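You operate a simulated robot arm through the tools that you are given. There is no shell and no other tool.

Carry out the task below with a simulated robot arm. There is one attempt and no reset: what you move stays moved.

TASK
Run a warm basin: cold to the lower line, hot to the upper line, then lather it with the soap.
Fine: cold first, so that it ends at 30 to 42 degrees; keep off the hot spout and pipe; taps off, nothing spilt, the soap back in its dish.

The check looks at the end state, three seconds after you hand in, the way a careful person would. Anything else that was tipped, shoved, dropped, spilled or broken makes it a failure.

THE ROBOT
A 7-joint arm with a two-finger parallel gripper, fixed in place. Base frame: the origin is on the floor under the middle of its stand, x ahead of it, y to its left, z up. Lengths are in mm, angles in degrees, forces in N, time in s.
With the tool pointing down near the work surface it reaches from about 100 to 660 mm from the base axis. Its first joint turns from -66.0 to 66.0 degrees. Payload 1.57 kg.
Tool frame: the origin (TCP) lies between the finger pads and is the grasp point; the fingertips stand 30 mm ahead of it; z points along the fingers, y is the line along which they close. Largest opening 80 mm; finger width 17, thickness 12; the body of the gripper, 40 by 82 mm, starts 80 mm behind the TCP.
Orientation is that of the tool frame in the base frame, as a unit quaternion [x, y, z, w]. With the fingers straight down and closing along the base's y, the tool's x points along the base's -x, its y along +y and its z along -z.

THE INTERFACE
- The arm moves only by the tool play_rows. Its argument "series" is a list of rows, each a list of 7 numbers: the closure in counts, from 0 (fully open) to 255 (shut), then the shift along the tool's x, y, z in mm, then the turn, a rotation vector about the tool's x, y, z in degrees. In form: [[jaw, dx, dy, dz, wx, wy, wz], ...]. A call has 1 to 20 rows; each row shifts and turns the commanded pose from where the row before left it, along the tool's axes as they then stand. Rows are played at 5 a second. More than 50 mm and 8.6 degrees between two rows, or a gripper value outside its range, and nothing of the call is played. A pose out of reach is approached as far as the arm can. The call stops where the force on the tool passes 90 N (or 10 N more than at its start, if that is more) or the arm is blocked; 0.2 s more then pass. Each finger travels about 72 mm/s and halts on what it meets, pressing with about 43 N; the grip force reading is that of the motor and also rises with nothing between the fingers. The clock runs only during rows and for 0.2 s after the last one: add rows that do not move to give the fingers time. It gives the time, the measured TCP pose, the force on the tool (base axes), the opening and the grip force at its end, in the units of the frame above (readings bear some noise), with the torque about the TCP (base axes, N m) and any sound that the robot's microphone picked up.
- Cameras (640 x 400 px; columns grow to the right, rows downward): "scene" is fixed at [62.6, 421.5, 1415.3]; the picture's right is [-0.67, -0.74, 0.00], its down [-0.52, 0.47, -0.71] and it looks along [0.53, -0.48, -0.70] (base axes); focal length 219 px, centre (320, 200). "wrist" rides on the gripper at [72, -7, -122] in the tool frame; the picture's right is [0.09, 1.00, 0.00], its down [-0.84, 0.08, -0.54] and it looks along [-0.54, 0.05, 0.84] (tool axes); focal length 238 px, centre (320, 200). There is no depth. A picture from a camera that has moved, and an enlarged one, comes with that camera's place and axes in the base frame and with its lens. The place of the scene camera against the robot may be out by one fixed shift of up to 25 mm in any direction.
- capture(camera): a new picture of that camera. No time passes.
- close_up(camera, box): a new picture of the part [left, top, right, bottom] of that camera's present view, enlarged. No time passes.
- job_done(): hands the job in; it is judged then, once.

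Nothing tells you positions but the pictures and the camera data. Unless the task says otherwise, let go and move clear before handing in.

The tools are called after ">>>" as a command line: name --pt "numbers of a row" for each row, then --argument value for the rest, lists and objects as JSON in quotes. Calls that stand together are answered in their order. play_rows: Moves the arm, as the interface text tells. Its arguments: {"type":"object","properties":{"series":{"type":"array","items":{"type":"array","items":{"type":"number"}}}},"required":["series"]} The other tools are called the same way: capture (camera) takes a picture; close_up (camera, box) takes an enlarged picture of a part of a camera's view; job_done () hands the job in.

At the start:

```text
clock: 0.0
position: [440.2, 126.6, 1148.0]
tcp_rot: [0.0, 1.0, 0.0, 0.0]
wrist_force: [-0.1, -0.4, -0.2]
wrist_torque: [0.0, -0.01, 0.02]
width: 79.9
finger_force: 0.0
```

scene: 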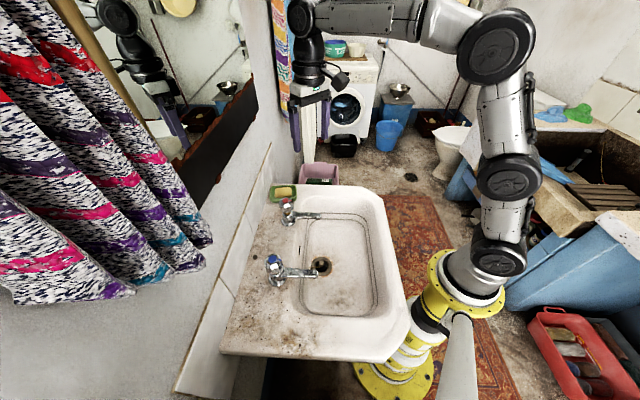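
wrist: 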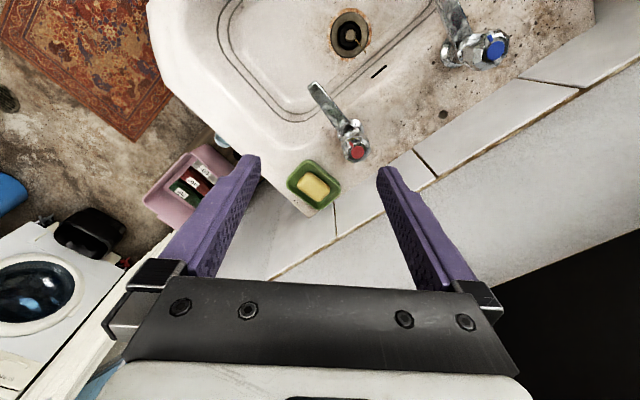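

I see a basin with two taps (blue = cold, nearer the scene camera; red = hot), a drain hole that may have a plug, and soap in a green dish. I'll look closer before moving.

>>> close_up --camera "scene" --box '[220, 160, 420, 360]'

>>> close_up --camera "scene" --box '[250, 170, 350, 300]'

>>> close_up --camera "wrist" --box '[260, 0, 540, 220]'

>>> capture --camera "wrist"

```text
2.00 times, centred on (320, 260) of scene
camera zoom: at [62.6, 421.5, 1415.3], right [-0.67, -0.74, 0.0], down [-0.52, 0.47, -0.71], along [0.53, -0.48, -0.7], focal length 438 px, centre (320, 80)
```

zoom: 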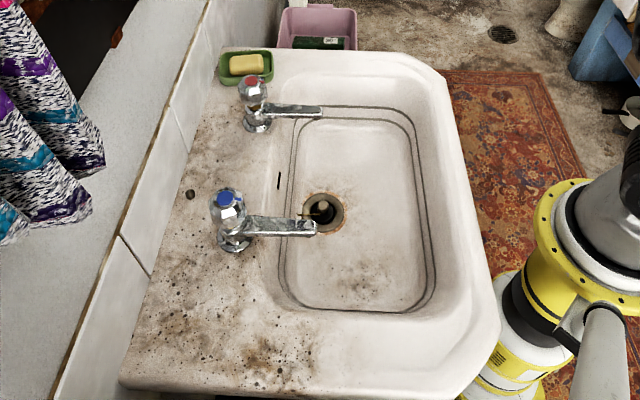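

```text
3.08 times, centred on (300, 235) of scene
camera zoom: at [62.6, 421.5, 1415.3], right [-0.67, -0.74, 0.0], down [-0.52, 0.47, -0.71], along [0.53, -0.48, -0.7], focal length 673 px, centre (382, 92)
```

zoom: 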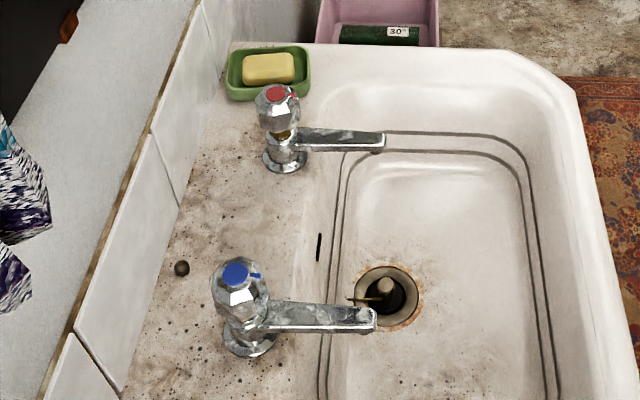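

```text
1.82 times, centred on (400, 110) of wrist
camera zoom: at [368.9, 119.8, 1270.0], right [-0.09, 1.0, 0.0], down [0.84, 0.08, 0.54], along [0.54, 0.05, -0.84], focal length 433 px, centre (174, 364)
```

zoom: 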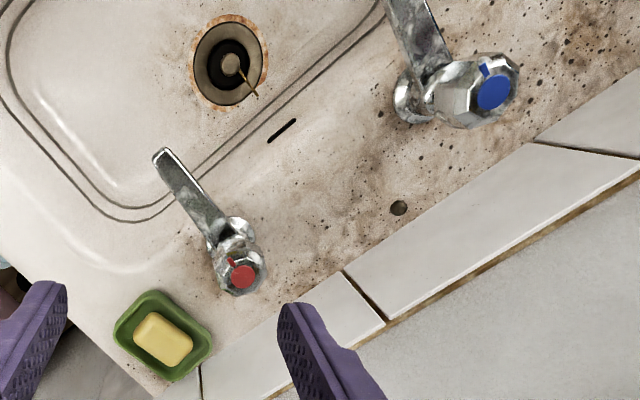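

```text
taken
camera wrist: at [368.9, 119.8, 1270.0], right [-0.09, 1.0, 0.0], down [0.84, 0.08, 0.54], along [0.54, 0.05, -0.84], focal length 238 px, centre (320, 200)
```

wrist: 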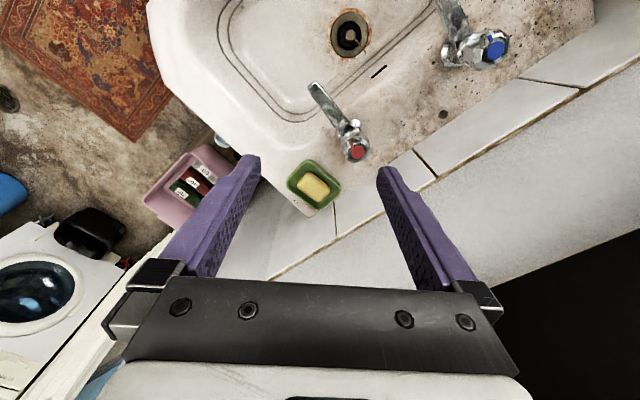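

The drain seems to contain something (a raised pop-up plug or a foot). I'll zoom in on the drain, the taps and the dish.

>>> close_up --camera "scene" --box '[300, 250, 345, 285]'

>>> close_up --camera "wrist" --box '[320, 0, 390, 60]'

>>> close_up --camera "scene" --box '[260, 245, 330, 295]'

>>> close_up --camera "scene" --box '[260, 175, 330, 230]'

>>> close_up --camera "wrist" --box '[280, 70, 390, 220]'

>>> close_up --camera "wrist" --box '[420, 0, 530, 80]'

```text
11.43 times, centred on (322, 268) of scene
camera zoom: at [62.6, 421.5, 1415.3], right [-0.67, -0.74, 0.0], down [-0.52, 0.47, -0.71], along [0.53, -0.48, -0.7], focal length 2500 px, centre (291, -571)
```

zoom: 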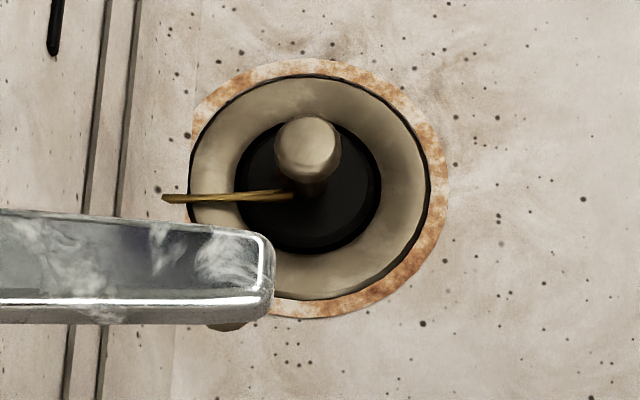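

```text
6.67 times, centred on (355, 30) of wrist
camera zoom: at [368.9, 119.8, 1270.0], right [-0.09, 1.0, 0.0], down [0.84, 0.08, 0.54], along [0.54, 0.05, -0.84], focal length 1589 px, centre (87, 1333)
```

zoom: 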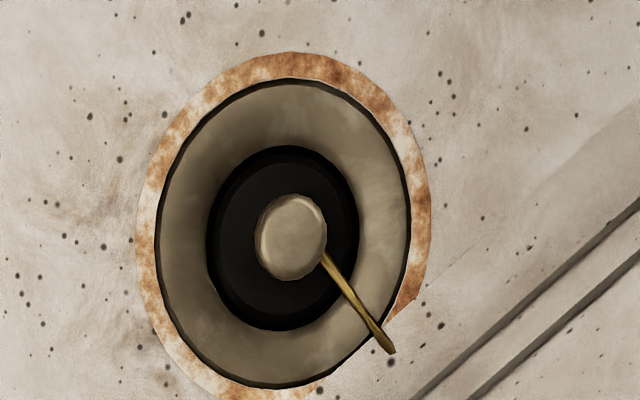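

```text
8.00 times, centred on (295, 270) of scene
camera zoom: at [62.6, 421.5, 1415.3], right [-0.67, -0.74, 0.0], down [-0.52, 0.47, -0.71], along [0.53, -0.48, -0.7], focal length 1750 px, centre (520, -360)
```

zoom: 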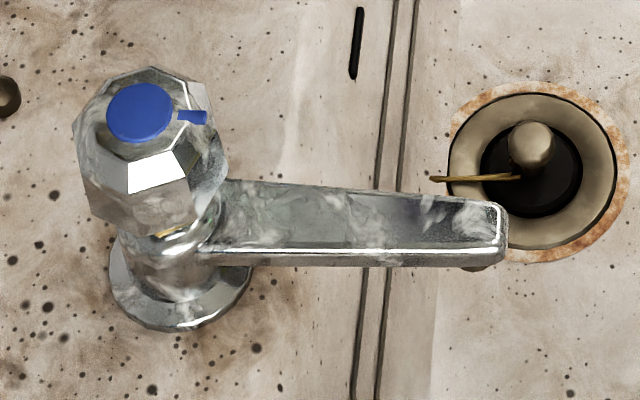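

```text
7.27 times, centred on (295, 202) of scene
camera zoom: at [62.6, 421.5, 1415.3], right [-0.67, -0.74, 0.0], down [-0.52, 0.47, -0.71], along [0.53, -0.48, -0.7], focal length 1591 px, centre (502, 182)
```

zoom: 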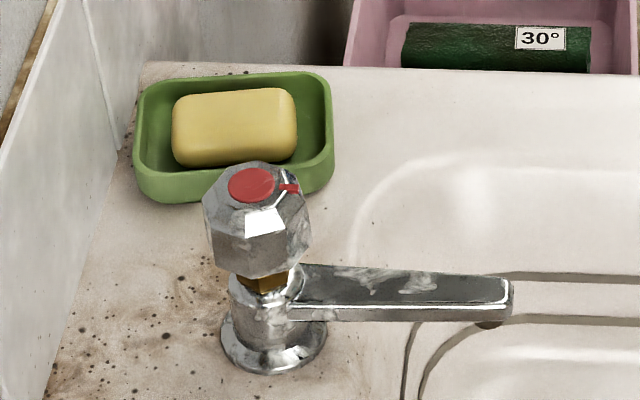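

```text
2.67 times, centred on (335, 145) of wrist
camera zoom: at [368.9, 119.8, 1270.0], right [-0.09, 1.0, 0.0], down [0.84, 0.08, 0.54], along [0.54, 0.05, -0.84], focal length 636 px, centre (280, 347)
```

zoom: 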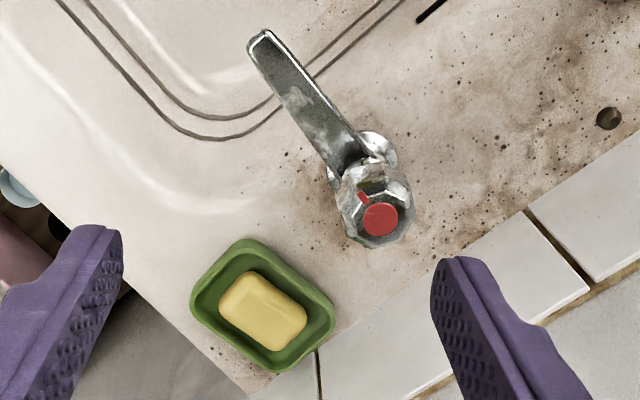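

```text
5.00 times, centred on (475, 40) of wrist
camera zoom: at [368.9, 119.8, 1270.0], right [-0.09, 1.0, 0.0], down [0.84, 0.08, 0.54], along [0.54, 0.05, -0.84], focal length 1192 px, centre (-455, 1000)
```

zoom: 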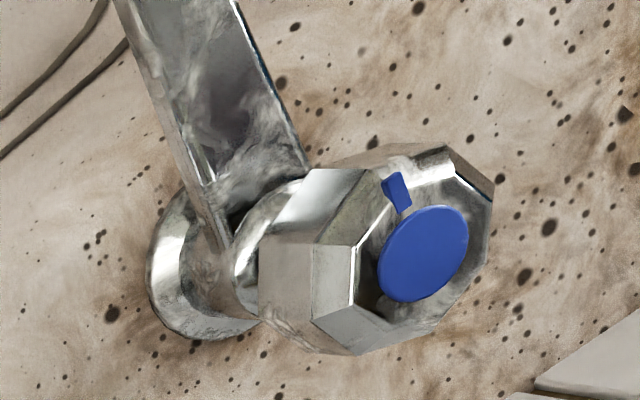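

A black plug with a knob sits in the drain, and a thin golden stick lies across it. It may be stopping the plug from seating. I'll bring the wrist camera lower and over the basin to get accurate positions.

>>> play_rows --pt "0 28 5 25 0 0 0" --pt "0 28 5 25 0 0 0" --pt "0 28 5 25 0 0 0" --pt "0 28 5 25 0 0 0" --pt "0 28 4 25 0 0 0" --pt "0 0 0 0 0 0 0"

>>> capture --camera "wrist"

>>> capture --camera "scene"

```text
clock: 1.4
position: [300.0, 149.3, 1019.5]
tcp_rot: [0.0, 1.0, 0.0, 0.0]
wrist_force: [-0.9, -0.5, -0.2]
wrist_torque: [0.02, -0.01, -0.01]
width: 79.9
finger_force: 0.0
```

```text
taken
camera wrist: at [226.9, 143.4, 1142.2], right [-0.09, 1.0, 0.0], down [0.84, 0.08, 0.54], along [0.54, 0.05, -0.84], focal length 238 px, centre (320, 200)
```

wrist: 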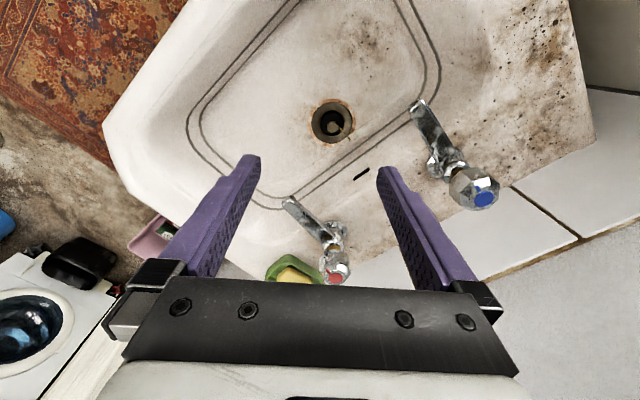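

```text
taken
```

scene: 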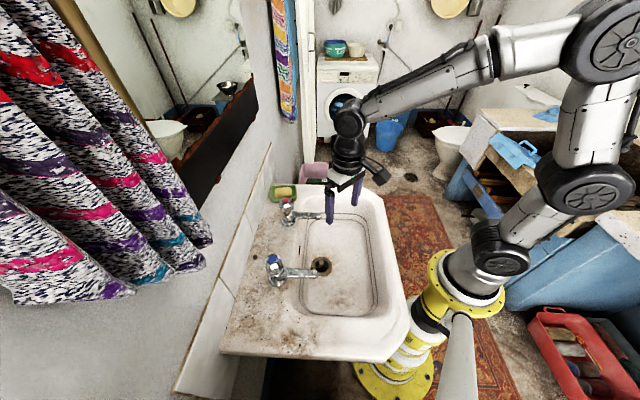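

Triangulating two wrist views gives the drain at about (344,178,683), the cold knob top at about (350,334,925), and the hot knob top at about (506,191,916). Next I'll look closely at the plug, stick, taps and soap from this viewpoint.

>>> close_up --camera "wrist" --box '[300, 90, 370, 150]'

>>> close_up --camera "wrist" --box '[400, 90, 510, 220]'

>>> close_up --camera "wrist" --box '[260, 180, 360, 290]'

>>> close_up --camera "wrist" --box '[180, 0, 460, 220]'

```text
6.67 times, centred on (335, 120) of wrist
camera zoom: at [226.9, 143.4, 1142.2], right [-0.09, 1.0, 0.0], down [0.84, 0.08, 0.54], along [0.54, 0.05, -0.84], focal length 1589 px, centre (220, 733)
```

zoom: 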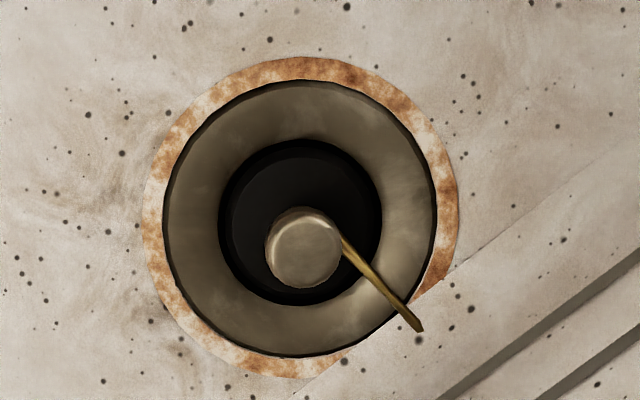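

```text
3.08 times, centred on (455, 155) of wrist
camera zoom: at [226.9, 143.4, 1142.2], right [-0.09, 1.0, 0.0], down [0.84, 0.08, 0.54], along [0.54, 0.05, -0.84], focal length 733 px, centre (-95, 338)
```

zoom: 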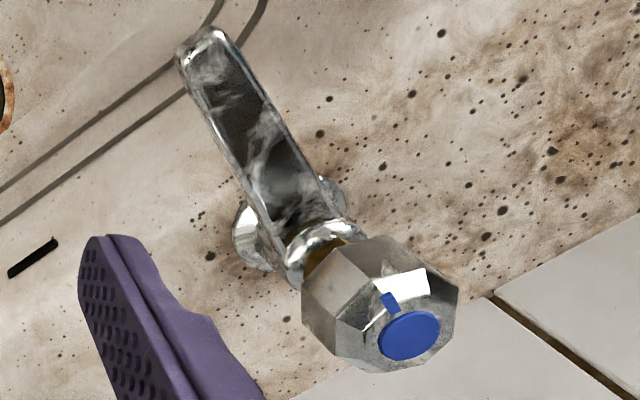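

```text
3.64 times, centred on (310, 235) of wrist
camera zoom: at [226.9, 143.4, 1142.2], right [-0.09, 1.0, 0.0], down [0.84, 0.08, 0.54], along [0.54, 0.05, -0.84], focal length 867 px, centre (356, 73)
```

zoom: 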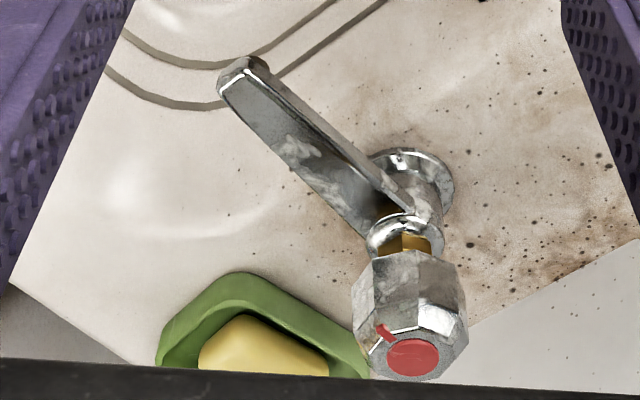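

```text
1.82 times, centred on (320, 110) of wrist
camera zoom: at [226.9, 143.4, 1142.2], right [-0.09, 1.0, 0.0], down [0.84, 0.08, 0.54], along [0.54, 0.05, -0.84], focal length 433 px, centre (320, 364)
```

zoom: 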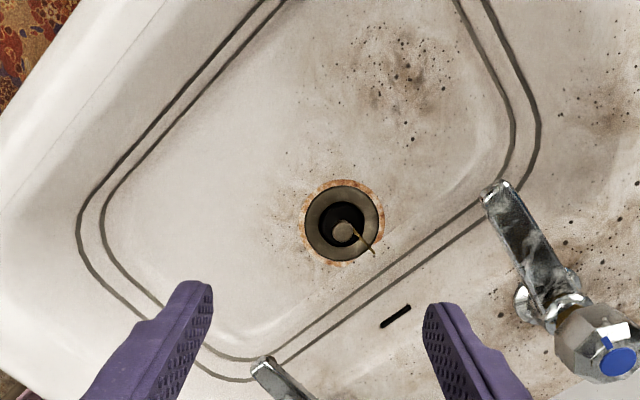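

The plug shows a post with a thin stick lying against it. I'll move back and lower so the wrist camera gets a closer view of the plug and drain.

>>> play_rows --pt "0 30 3 20 0 0 0" --pt "0 30 3 20 0 0 0" --pt "0 30 4 20 0 0 0" --pt "0 30 4 20 0 0 0" --pt "0 0 0 0 0 0 0"

>>> capture --camera "wrist"

>>> close_up --camera "wrist" --box '[280, 140, 380, 240]'

>>> capture --camera "scene"

```text
clock: 2.6
position: [179.5, 164.9, 939.4]
tcp_rot: [0.0, 1.0, 0.0, 0.001]
wrist_force: [0.4, -0.3, -0.2]
wrist_torque: [-0.02, 0.02, 0.03]
width: 79.9
finger_force: 0.1
```

```text
taken
camera wrist: at [107.1, 157.8, 1062.1], right [-0.09, 1.0, 0.0], down [0.84, 0.08, 0.54], along [0.54, 0.05, -0.84], focal length 238 px, centre (320, 200)
```

wrist: 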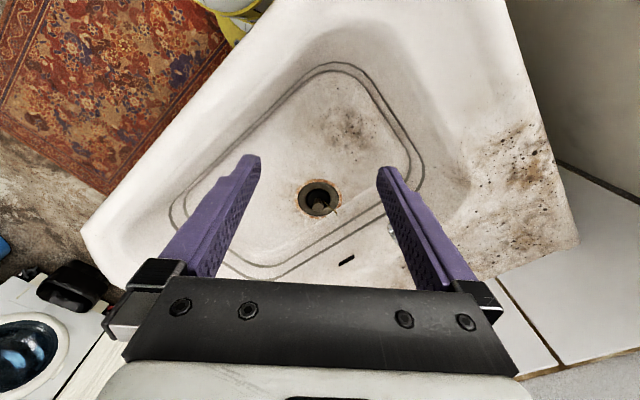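

```text
4.00 times, centred on (330, 190) of wrist
camera zoom: at [107.1, 157.8, 1062.1], right [-0.09, 1.0, 0.0], down [0.84, 0.08, 0.54], along [0.54, 0.05, -0.84], focal length 953 px, centre (280, 240)
```

zoom: 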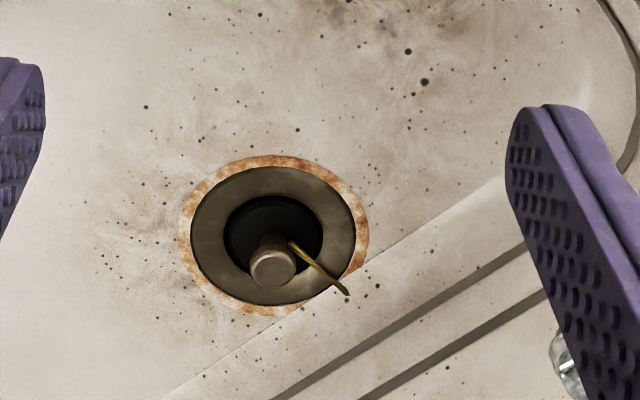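

```text
taken
```

scene: 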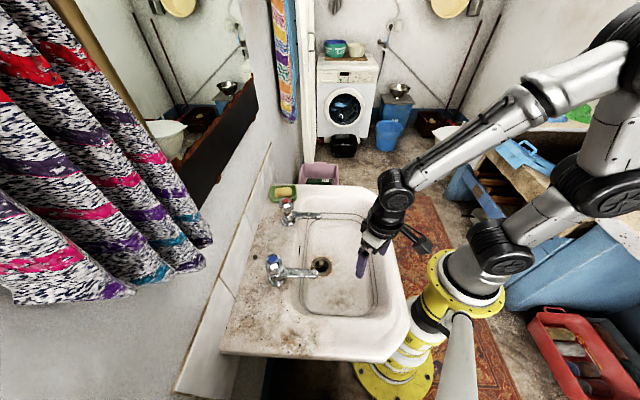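

Triangulation puts the drain at (345,177,690) and the plug post top at (348,177,713). I'll zoom in further on the plug to see whether it is seated and what the stick is.

>>> close_up --camera "wrist" --box '[295, 175, 345, 220]'

>>> close_up --camera "scene" --box '[308, 255, 338, 280]'

>>> close_up --camera "wrist" --box '[80, 0, 600, 280]'

```text
8.89 times, centred on (320, 198) of wrist
camera zoom: at [107.1, 157.8, 1062.1], right [-0.09, 1.0, 0.0], down [0.84, 0.08, 0.54], along [0.54, 0.05, -0.84], focal length 2119 px, centre (320, 222)
```

zoom: 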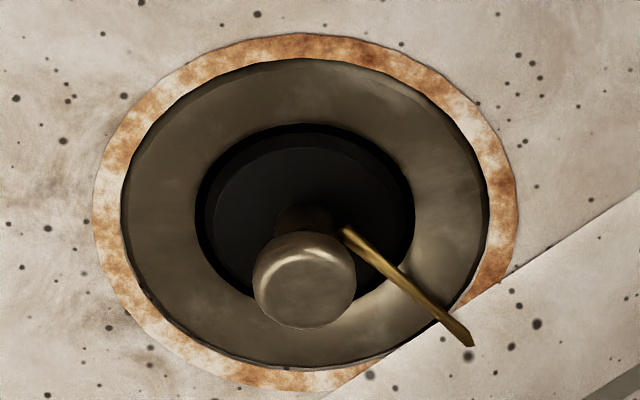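

```text
16.00 times, centred on (323, 268) of scene
camera zoom: at [62.6, 421.5, 1415.3], right [-0.67, -0.74, 0.0], down [-0.52, 0.47, -0.71], along [0.53, -0.48, -0.7], focal length 3500 px, centre (272, -880)
```

zoom: 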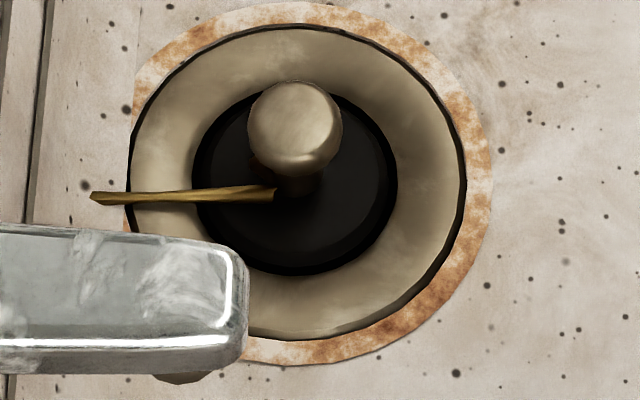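

```text
1.23 times, centred on (340, 140) of wrist
camera zoom: at [107.1, 157.8, 1062.1], right [-0.09, 1.0, 0.0], down [0.84, 0.08, 0.54], along [0.54, 0.05, -0.84], focal length 293 px, centre (295, 274)
```

zoom: 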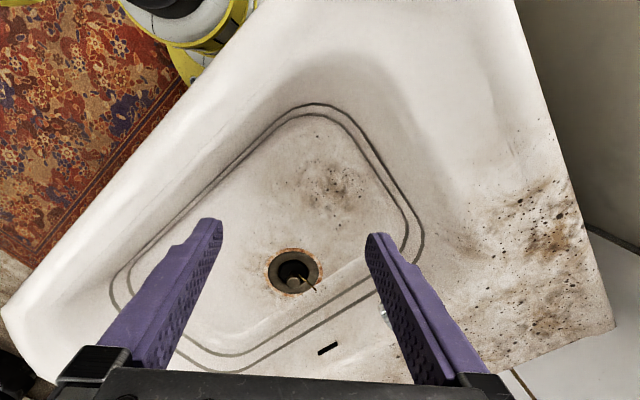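

>>> close_up --camera "scene" --box '[318, 260, 334, 274]'

>>> close_up --camera "wrist" --box '[308, 185, 334, 203]'

>>> close_up --camera "wrist" --box '[320, 195, 336, 207]'

```text
16.00 times, centred on (326, 267) of scene
camera zoom: at [62.6, 421.5, 1415.3], right [-0.67, -0.74, 0.0], down [-0.52, 0.47, -0.71], along [0.53, -0.48, -0.7], focal length 3500 px, centre (224, -872)
```

zoom: 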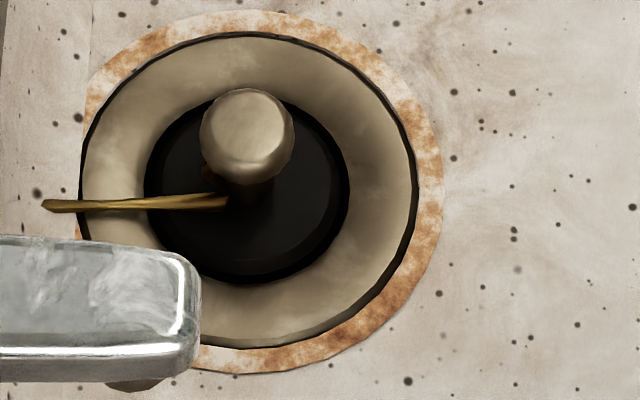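

```text
16.00 times, centred on (321, 194) of wrist
camera zoom: at [107.1, 157.8, 1062.1], right [-0.09, 1.0, 0.0], down [0.84, 0.08, 0.54], along [0.54, 0.05, -0.84], focal length 3814 px, centre (304, 296)
```

zoom: 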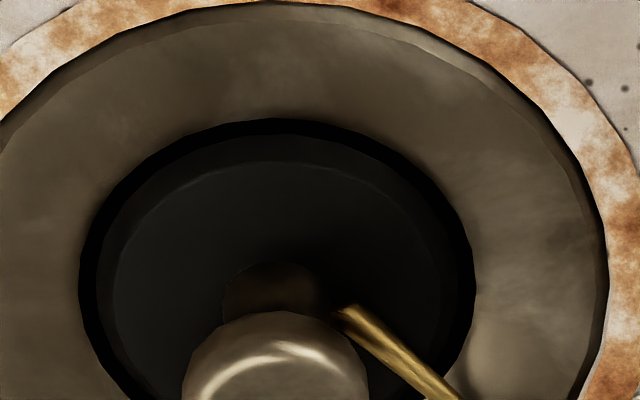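

```text
16.00 times, centred on (328, 201) of wrist
camera zoom: at [107.1, 157.8, 1062.1], right [-0.09, 1.0, 0.0], down [0.84, 0.08, 0.54], along [0.54, 0.05, -0.84], focal length 3814 px, centre (192, 184)
```

zoom: 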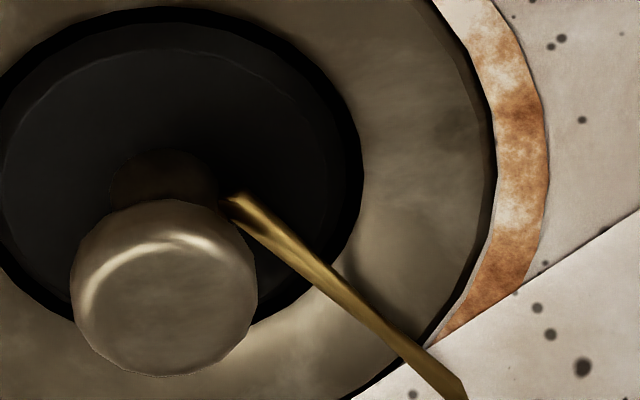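

The plug is a rubber plug with a mushroom knob, and the stick just lies on top of it. I'll check whether it seals once water runs. Next I'll look closely at the cold tap to plan the grip.

>>> play_rows --pt "0 0 20 -40 0 0 0" --pt "0 -20 35 -30 0 0 0" --pt "0 -25 36 -20 0 0 0" --pt "0 -25 36 0 0 0 0" --pt "0 -26 36 0 0 0 0" --pt "0 0 0 0 0 0 0"

>>> capture --camera "wrist"

>>> close_up --camera "wrist" --box '[260, 120, 380, 240]'

>>> capture --camera "scene"

```text
refused: row 2 steps farther than a row can; nothing moved
```

```text
taken
camera wrist: at [107.1, 157.8, 1062.1], right [-0.09, 1.0, 0.0], down [0.84, 0.08, 0.54], along [0.54, 0.05, -0.84], focal length 238 px, centre (320, 200)
```

wrist: 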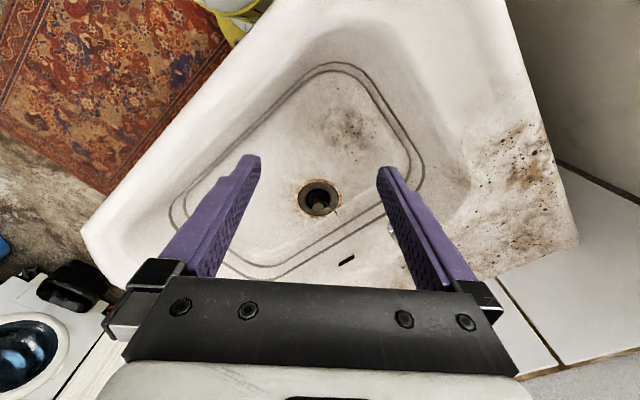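

```text
3.33 times, centred on (320, 180) of wrist
camera zoom: at [107.1, 157.8, 1062.1], right [-0.09, 1.0, 0.0], down [0.84, 0.08, 0.54], along [0.54, 0.05, -0.84], focal length 794 px, centre (320, 267)
```

zoom: 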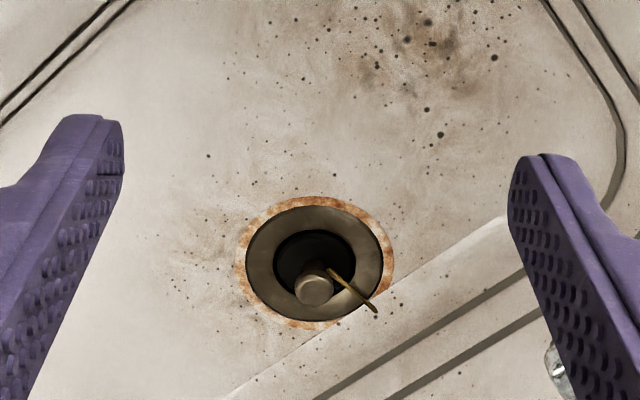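

```text
taken
```

scene: 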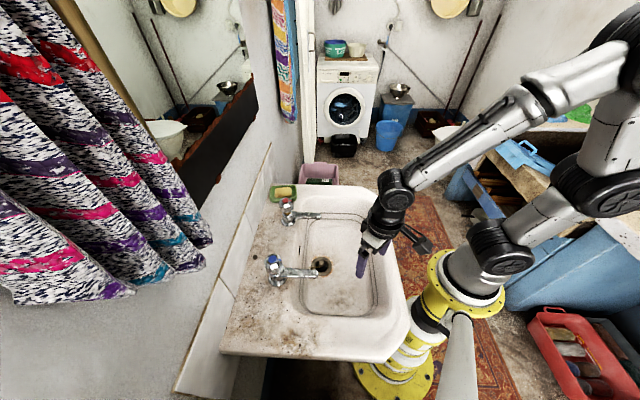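

The row was over the step limit (50 mm in total), so nothing moved. I'll resend the move with smaller steps.

>>> play_rows --pt "0 0 20 -40 0 0 0" --pt "0 -18 28 -25 0 0 0" --pt "0 -20 30 -15 0 0 0" --pt "0 -20 30 -10 0 0 0" --pt "0 -20 30 0 0 0 0" --pt "0 -18 25 0 0 0 0" --pt "0 0 0 0 0 0 0"

>>> capture --camera "wrist"

>>> close_up --camera "wrist" --box '[260, 120, 380, 240]'

>>> capture --camera "scene"

```text
clock: 4.2
position: [278.2, 328.3, 1030.0]
tcp_rot: [-0.001, 1.0, 0.0, 0.001]
wrist_force: [0.9, 0.3, 0.3]
wrist_torque: [-0.01, 0.03, -0.01]
width: 80.1
finger_force: 0.1
```

```text
taken
camera wrist: at [205.8, 321.1, 1151.1], right [-0.09, 1.0, 0.0], down [0.84, 0.08, 0.54], along [0.54, 0.05, -0.84], focal length 238 px, centre (320, 200)
```

wrist: 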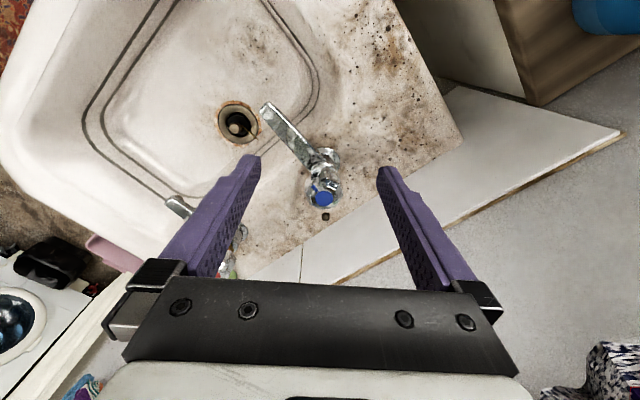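

```text
3.33 times, centred on (320, 180) of wrist
camera zoom: at [205.8, 321.1, 1151.1], right [-0.09, 1.0, 0.0], down [0.84, 0.08, 0.54], along [0.54, 0.05, -0.84], focal length 794 px, centre (320, 267)
```

zoom: 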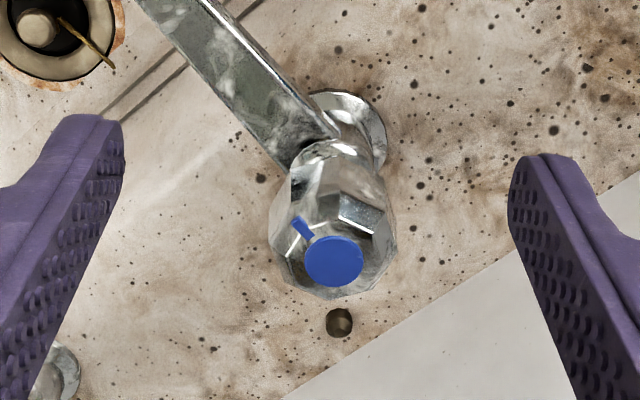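

```text
taken
```

scene: 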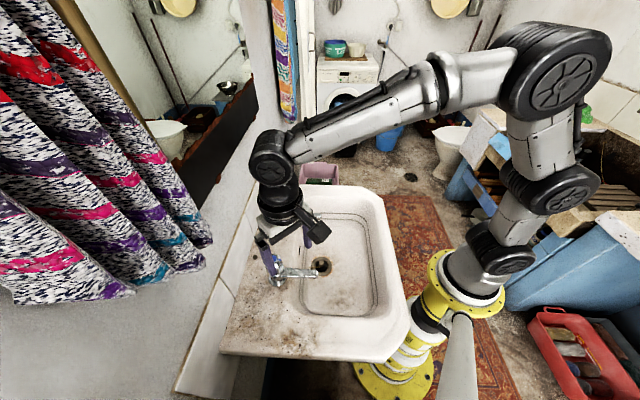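

The cold knob axis refines to about (353.7, 339.2) with its top at z≈918, and the hot knob is at about (502.5, 191.5, 918). I'll zoom in on the facets to choose a grip angle.

>>> close_up --camera "wrist" --box '[300, 160, 345, 215]'

>>> close_up --camera "scene" --box '[275, 190, 295, 215]'

```text
7.27 times, centred on (322, 188) of wrist
camera zoom: at [205.8, 321.1, 1151.1], right [-0.09, 1.0, 0.0], down [0.84, 0.08, 0.54], along [0.54, 0.05, -0.84], focal length 1734 px, centre (302, 291)
```

zoom: 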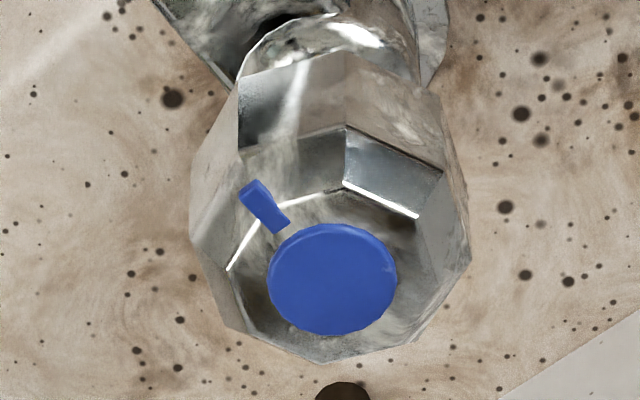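

```text
16.00 times, centred on (285, 202) of scene
camera zoom: at [62.6, 421.5, 1415.3], right [-0.67, -0.74, 0.0], down [-0.52, 0.47, -0.71], along [0.53, -0.48, -0.7], focal length 3500 px, centre (880, 160)
```

zoom: 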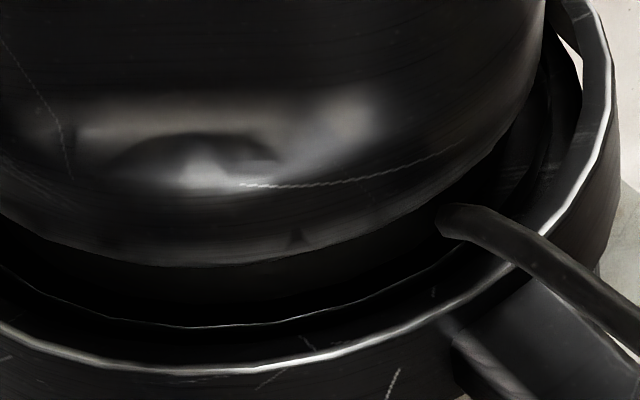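

The octagonal knob has its corners along the base x and y axes, so I'll grip with the tool turned 22.5° to sit on the flats. I'm moving above the cold knob and turning the tool.

>>> play_rows --pt "0 -25 3.6 10 0 0 0" --pt "0 -25 3.6 10 0 0 0" --pt "0 -25.5 3.7 10 0 0 0" --pt "0 0 0 0 0 0 7.5" --pt "0 0 0 0 0 0 7.5" --pt "0 0 0 0 0 0 7.5" --pt "0 0 0 0 0 0 0"

>>> capture --camera "wrist"

>>> capture --camera "scene"

```text
clock: 5.8
position: [351.7, 338.5, 1004.0]
tcp_rot: [0.196, 0.981, 0.0, 0.0]
wrist_force: [0.3, -0.3, 0.0]
wrist_torque: [-0.01, -0.03, 0.0]
width: 80.0
finger_force: 0.2
```

```text
taken
camera wrist: at [282.5, 359.7, 1125.2], right [0.3, 0.95, 0.0], down [0.8, -0.25, 0.54], along [0.52, -0.16, -0.84], focal length 238 px, centre (320, 200)
```

wrist: 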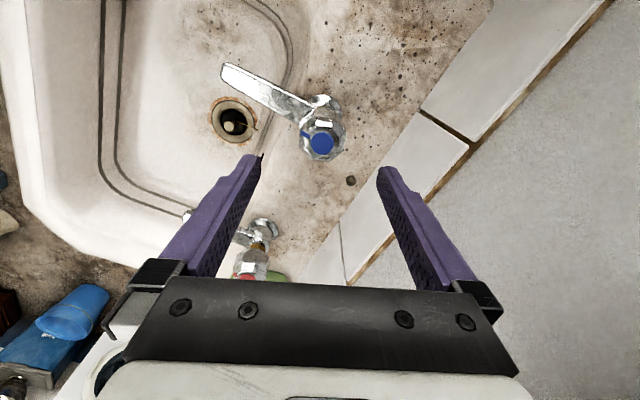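

```text
taken
```

scene: 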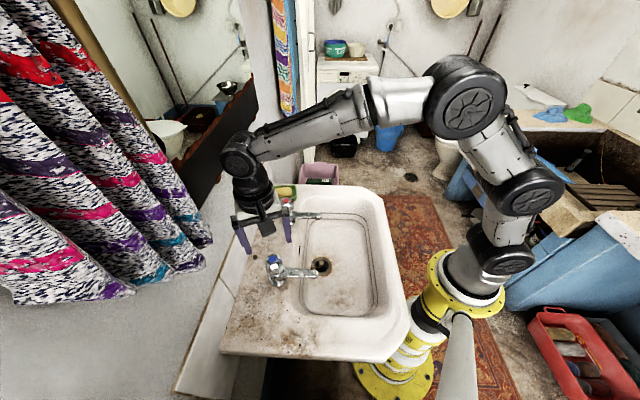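

The gripper is aligned over the cold knob. I'll descend so the fingertips are around z≈885, level with the knob flanks, and check before closing.

>>> play_rows --pt "0 -0.8 0.6 30 0 0 0" --pt "0 -0.7 0.5 30 0 0 0" --pt "0 0 0 27 0 0 0" --pt "0 0 0 0 0 0 0"

>>> capture --camera "wrist"

>>> close_up --camera "scene" --box '[220, 180, 340, 320]'

```text
clock: 6.8
position: [353.4, 339.3, 915.5]
tcp_rot: [0.195, 0.981, 0.0, 0.0]
wrist_force: [0.0, 0.0, 0.1]
wrist_torque: [0.0, -0.02, 0.01]
width: 80.2
finger_force: 0.0
```

```text
taken
camera wrist: at [285.0, 359.9, 1038.0], right [0.3, 0.96, 0.0], down [0.8, -0.25, 0.54], along [0.52, -0.16, -0.84], focal length 238 px, centre (320, 200)
```

wrist: 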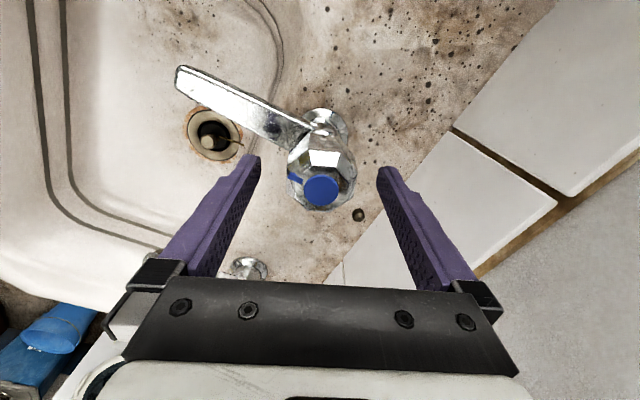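

```text
2.86 times, centred on (280, 250) of scene
camera zoom: at [62.6, 421.5, 1415.3], right [-0.67, -0.74, 0.0], down [-0.52, 0.47, -0.71], along [0.53, -0.48, -0.7], focal length 625 px, centre (434, 57)
```

zoom: 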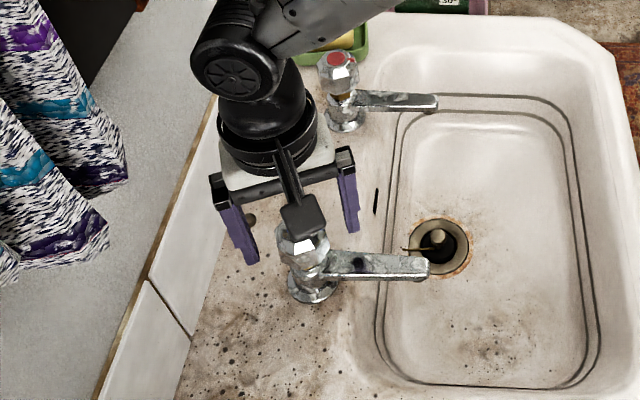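

The TCP projects right onto the knob cap with a finger on each side. Closing the grip now.

>>> play_rows --pt "120 0 0 0 0 0 0" --pt "255 0 0 0 0 0 0" --pt "255 0 0 0 0 0 0" --pt "255 0 0 0 0 0 0"

>>> capture --camera "wrist"

```text
clock: 7.8
position: [353.6, 338.2, 916.7]
tcp_rot: [0.195, 0.981, 0.001, 0.0]
wrist_force: [3.7, 6.2, -3.8]
wrist_torque: [0.2, -0.17, 0.0]
width: 43.8
finger_force: 45.1
```

```text
taken
camera wrist: at [285.1, 360.4, 1038.2], right [0.3, 0.96, 0.0], down [0.8, -0.25, 0.54], along [0.52, -0.16, -0.84], focal length 238 px, centre (320, 200)
```

wrist: 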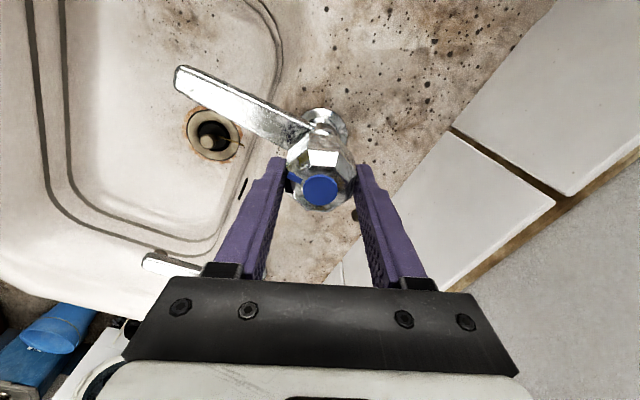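

The grip is firm on the flats at 43.8 mm wide. I'll turn counter-clockwise as seen from above (negative about tool z) by 18°, watching torque and sound.

>>> play_rows --pt "255 0 0 0 0 0 -6" --pt "255 0 0 0 0 0 -6" --pt "255 0 0 0 0 0 -6"

>>> capture --camera "wrist"

>>> close_up --camera "scene" --box '[240, 200, 400, 320]'

```text
clock: 8.6
position: [355.2, 338.8, 915.7]
tcp_rot: [0.039, 0.999, -0.001, 0.0]
wrist_force: [9.4, 12.5, -11.2]
wrist_torque: [0.08, 0.39, -0.01]
width: 43.7
finger_force: 45.0
```

```text
taken
camera wrist: at [282.0, 338.2, 1038.3], right [-0.02, 1.0, 0.0], down [0.84, 0.01, 0.54], along [0.54, 0.01, -0.84], focal length 238 px, centre (320, 200)
```

wrist: 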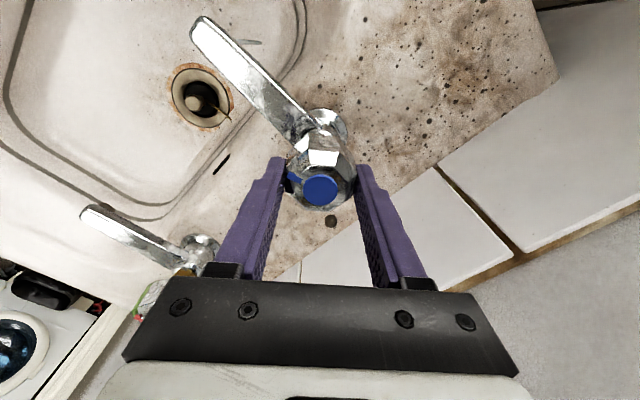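

```text
3.33 times, centred on (320, 260) of scene
camera zoom: at [63.0, 421.9, 1415.1], right [-0.67, -0.74, 0.0], down [-0.52, 0.47, -0.71], along [0.53, -0.48, -0.7], focal length 729 px, centre (320, 0)
```

zoom: 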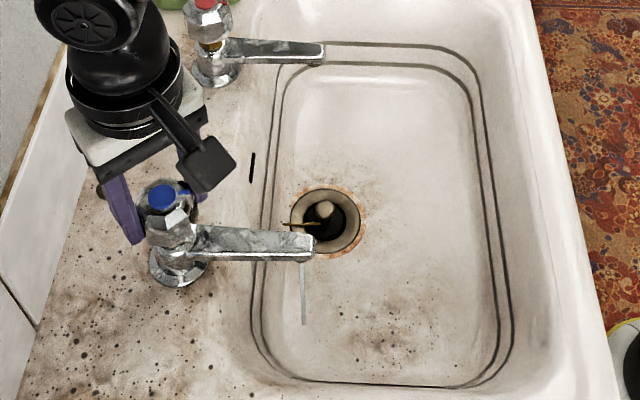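

Water is flowing from the cold spout in a thin stream. I'll open it a bit more, let it run a few seconds, and see whether the plug holds.

>>> play_rows --pt "255 0 0 0 0 0 -6" --pt "255 0 0 0 0 0 -6" --pt "255 0 0 0 0 0 -6" --pt "255 0 0 0 0 0 -6" --pt "255 0 0 0 0 0 0" --pt "255 0 0 0 0 0 0" --pt "255 0 0 0 0 0 0" --pt "255 0 0 0 0 0 0" --pt "255 0 0 0 0 0 0" --pt "255 0 0 0 0 0 0"

>>> capture --camera "wrist"

>>> close_up --camera "scene" --box '[240, 200, 400, 320]'

>>> close_up --camera "scene" --box '[295, 245, 355, 295]'

```text
clock: 10.8
position: [354.3, 339.9, 915.8]
tcp_rot: [-0.17, 0.985, 0.002, 0.002]
wrist_force: [6.3, 18.4, 4.1]
wrist_torque: [-0.33, 0.53, 0.02]
width: 43.6
finger_force: 44.2
```

```text
taken
camera wrist: at [288.2, 309.0, 1038.1], right [-0.42, 0.91, 0.0], down [0.76, 0.35, 0.55], along [0.49, 0.23, -0.84], focal length 238 px, centre (320, 200)
```

wrist: 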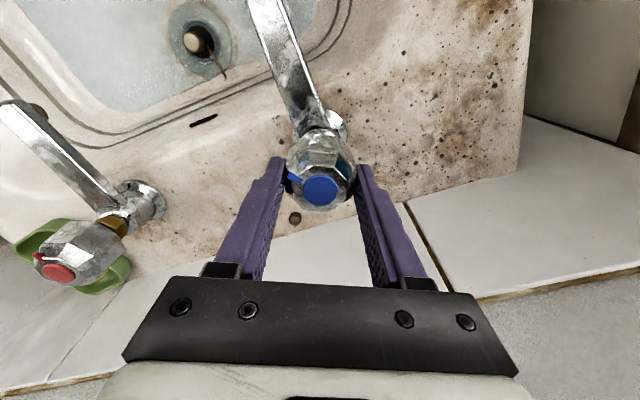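

```text
3.33 times, centred on (320, 260) of scene
camera zoom: at [62.7, 421.9, 1415.1], right [-0.67, -0.74, 0.0], down [-0.52, 0.47, -0.71], along [0.53, -0.48, -0.7], focal length 729 px, centre (320, 0)
```

zoom: 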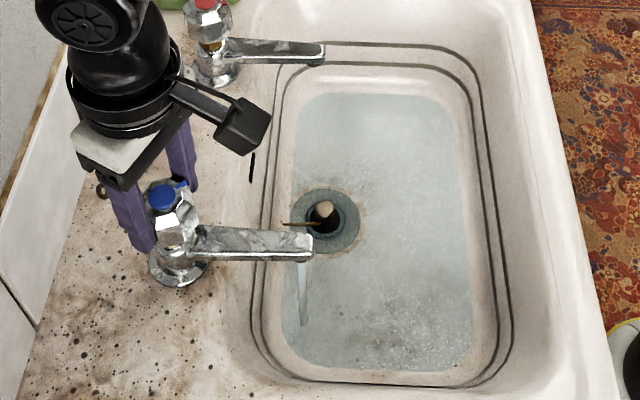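

```text
8.00 times, centred on (325, 270) of scene
camera zoom: at [62.7, 421.9, 1415.1], right [-0.67, -0.74, 0.0], down [-0.52, 0.47, -0.71], along [0.53, -0.48, -0.7], focal length 1750 px, centre (280, -360)
```

zoom: 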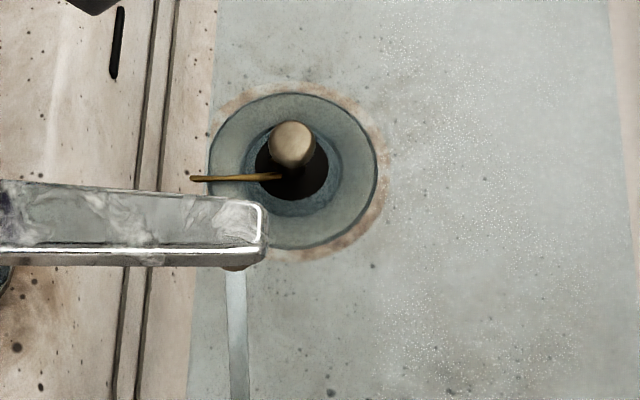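

Water is collecting quickly. I'll zoom in around the plug to see whether there is a leak or whirl.

>>> close_up --camera "scene" --box '[310, 255, 336, 280]'

>>> close_up --camera "wrist" --box '[160, 0, 250, 90]'

>>> close_up --camera "scene" --box '[295, 190, 390, 320]'

```text
16.00 times, centred on (323, 268) of scene
camera zoom: at [62.7, 421.9, 1415.1], right [-0.67, -0.74, 0.0], down [-0.52, 0.47, -0.71], along [0.53, -0.48, -0.7], focal length 3500 px, centre (272, -880)
```

zoom: 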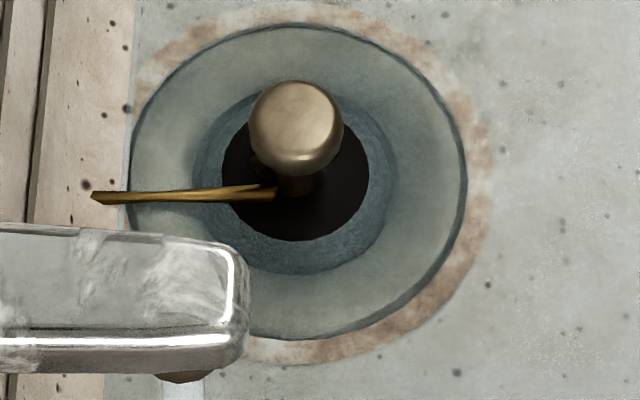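

```text
4.44 times, centred on (205, 45) of wrist
camera zoom: at [288.2, 309.0, 1038.1], right [-0.42, 0.91, 0.0], down [0.76, 0.35, 0.55], along [0.49, 0.23, -0.84], focal length 1059 px, centre (831, 889)
```

zoom: 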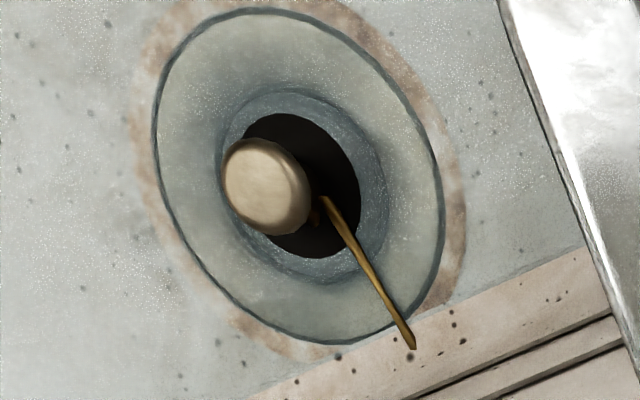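

```text
3.08 times, centred on (342, 255) of scene
camera zoom: at [62.7, 421.9, 1415.1], right [-0.67, -0.74, 0.0], down [-0.52, 0.47, -0.71], along [0.53, -0.48, -0.7], focal length 673 px, centre (251, 31)
```

zoom: 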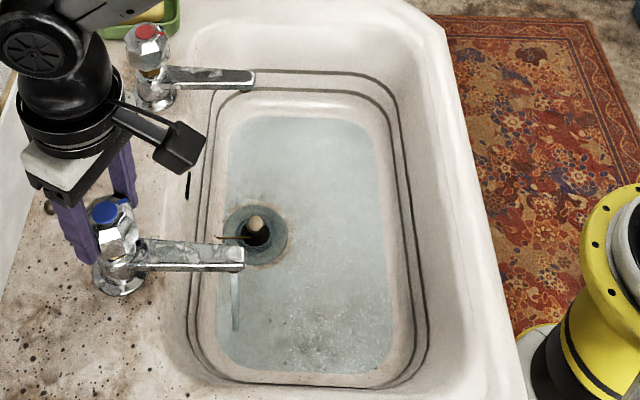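

The plug is holding: water fills the gap around it and its top is still dry. I'll let the cold run and check the level in short steps.

>>> play_rows --pt "255 0 0 0 0 0 0" --pt "255 0 0 0 0 0 0" --pt "255 0 0 0 0 0 0" --pt "255 0 0 0 0 0 0" --pt "255 0 0 0 0 0 0" --pt "255 0 0 0 0 0 0" --pt "255 0 0 0 0 0 0" --pt "255 0 0 0 0 0 0" --pt "255 0 0 0 0 0 0" --pt "255 0 0 0 0 0 0"

>>> close_up --camera "scene" --box '[295, 190, 390, 320]'

```text
clock: 13.0
position: [355.4, 339.7, 915.5]
tcp_rot: [-0.169, 0.986, 0.001, 0.002]
wrist_force: [1.1, 17.5, 11.6]
wrist_torque: [0.11, -0.2, -0.03]
width: 44.0
finger_force: 45.7
```

```text
3.08 times, centred on (342, 255) of scene
camera zoom: at [62.5, 421.8, 1415.2], right [-0.67, -0.74, 0.0], down [-0.52, 0.47, -0.71], along [0.53, -0.48, -0.7], focal length 673 px, centre (251, 31)
```

zoom: 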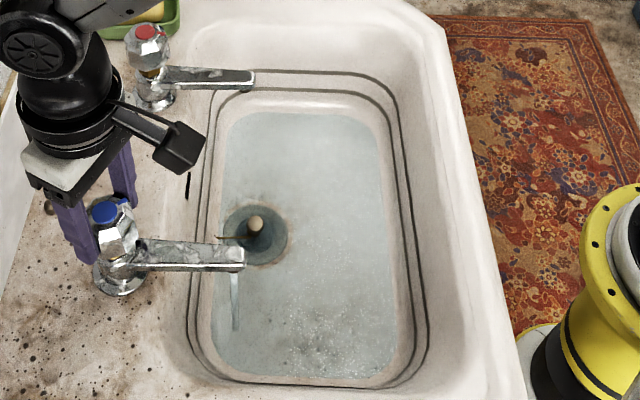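

The level is rising slowly and is still well below the lower line. I'll keep the cold running.

>>> play_rows --pt "255 0 0 0 0 0 0" --pt "255 0 0 0 0 0 0" --pt "255 0 0 0 0 0 0" --pt "255 0 0 0 0 0 0" --pt "255 0 0 0 0 0 0" --pt "255 0 0 0 0 0 0" --pt "255 0 0 0 0 0 0" --pt "255 0 0 0 0 0 0" --pt "255 0 0 0 0 0 0" --pt "255 0 0 0 0 0 0" --pt "255 0 0 0 0 0 0" --pt "255 0 0 0 0 0 0" --pt "255 0 0 0 0 0 0" --pt "255 0 0 0 0 0 0" --pt "255 0 0 0 0 0 0" --pt "255 0 0 0 0 0 0" --pt "255 0 0 0 0 0 0" --pt "255 0 0 0 0 0 0" --pt "255 0 0 0 0 0 0" --pt "255 0 0 0 0 0 0"

>>> close_up --camera "scene" --box '[295, 190, 390, 320]'

>>> close_up --camera "scene" --box '[310, 205, 380, 240]'

```text
clock: 17.2
position: [352.9, 339.0, 916.0]
tcp_rot: [-0.169, 0.986, 0.0, 0.001]
wrist_force: [0.6, 18.9, 10.0]
wrist_torque: [0.17, -0.14, -0.01]
width: 43.8
finger_force: 44.9
```

```text
3.08 times, centred on (342, 255) of scene
camera zoom: at [62.4, 421.8, 1415.2], right [-0.67, -0.74, 0.0], down [-0.52, 0.47, -0.71], along [0.53, -0.48, -0.7], focal length 673 px, centre (251, 31)
```

zoom: 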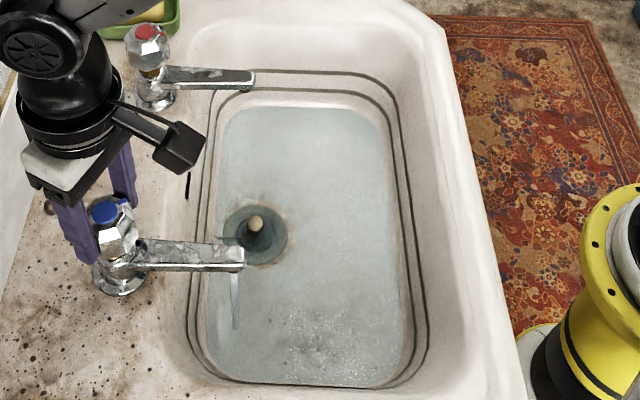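

```text
9.14 times, centred on (345, 222) of scene
camera zoom: at [62.4, 421.8, 1415.2], right [-0.67, -0.74, 0.0], down [-0.52, 0.47, -0.71], along [0.53, -0.48, -0.7], focal length 2000 px, centre (91, -6)
```

zoom: 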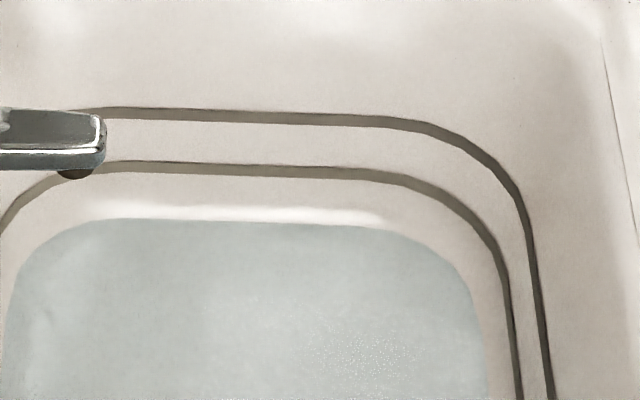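

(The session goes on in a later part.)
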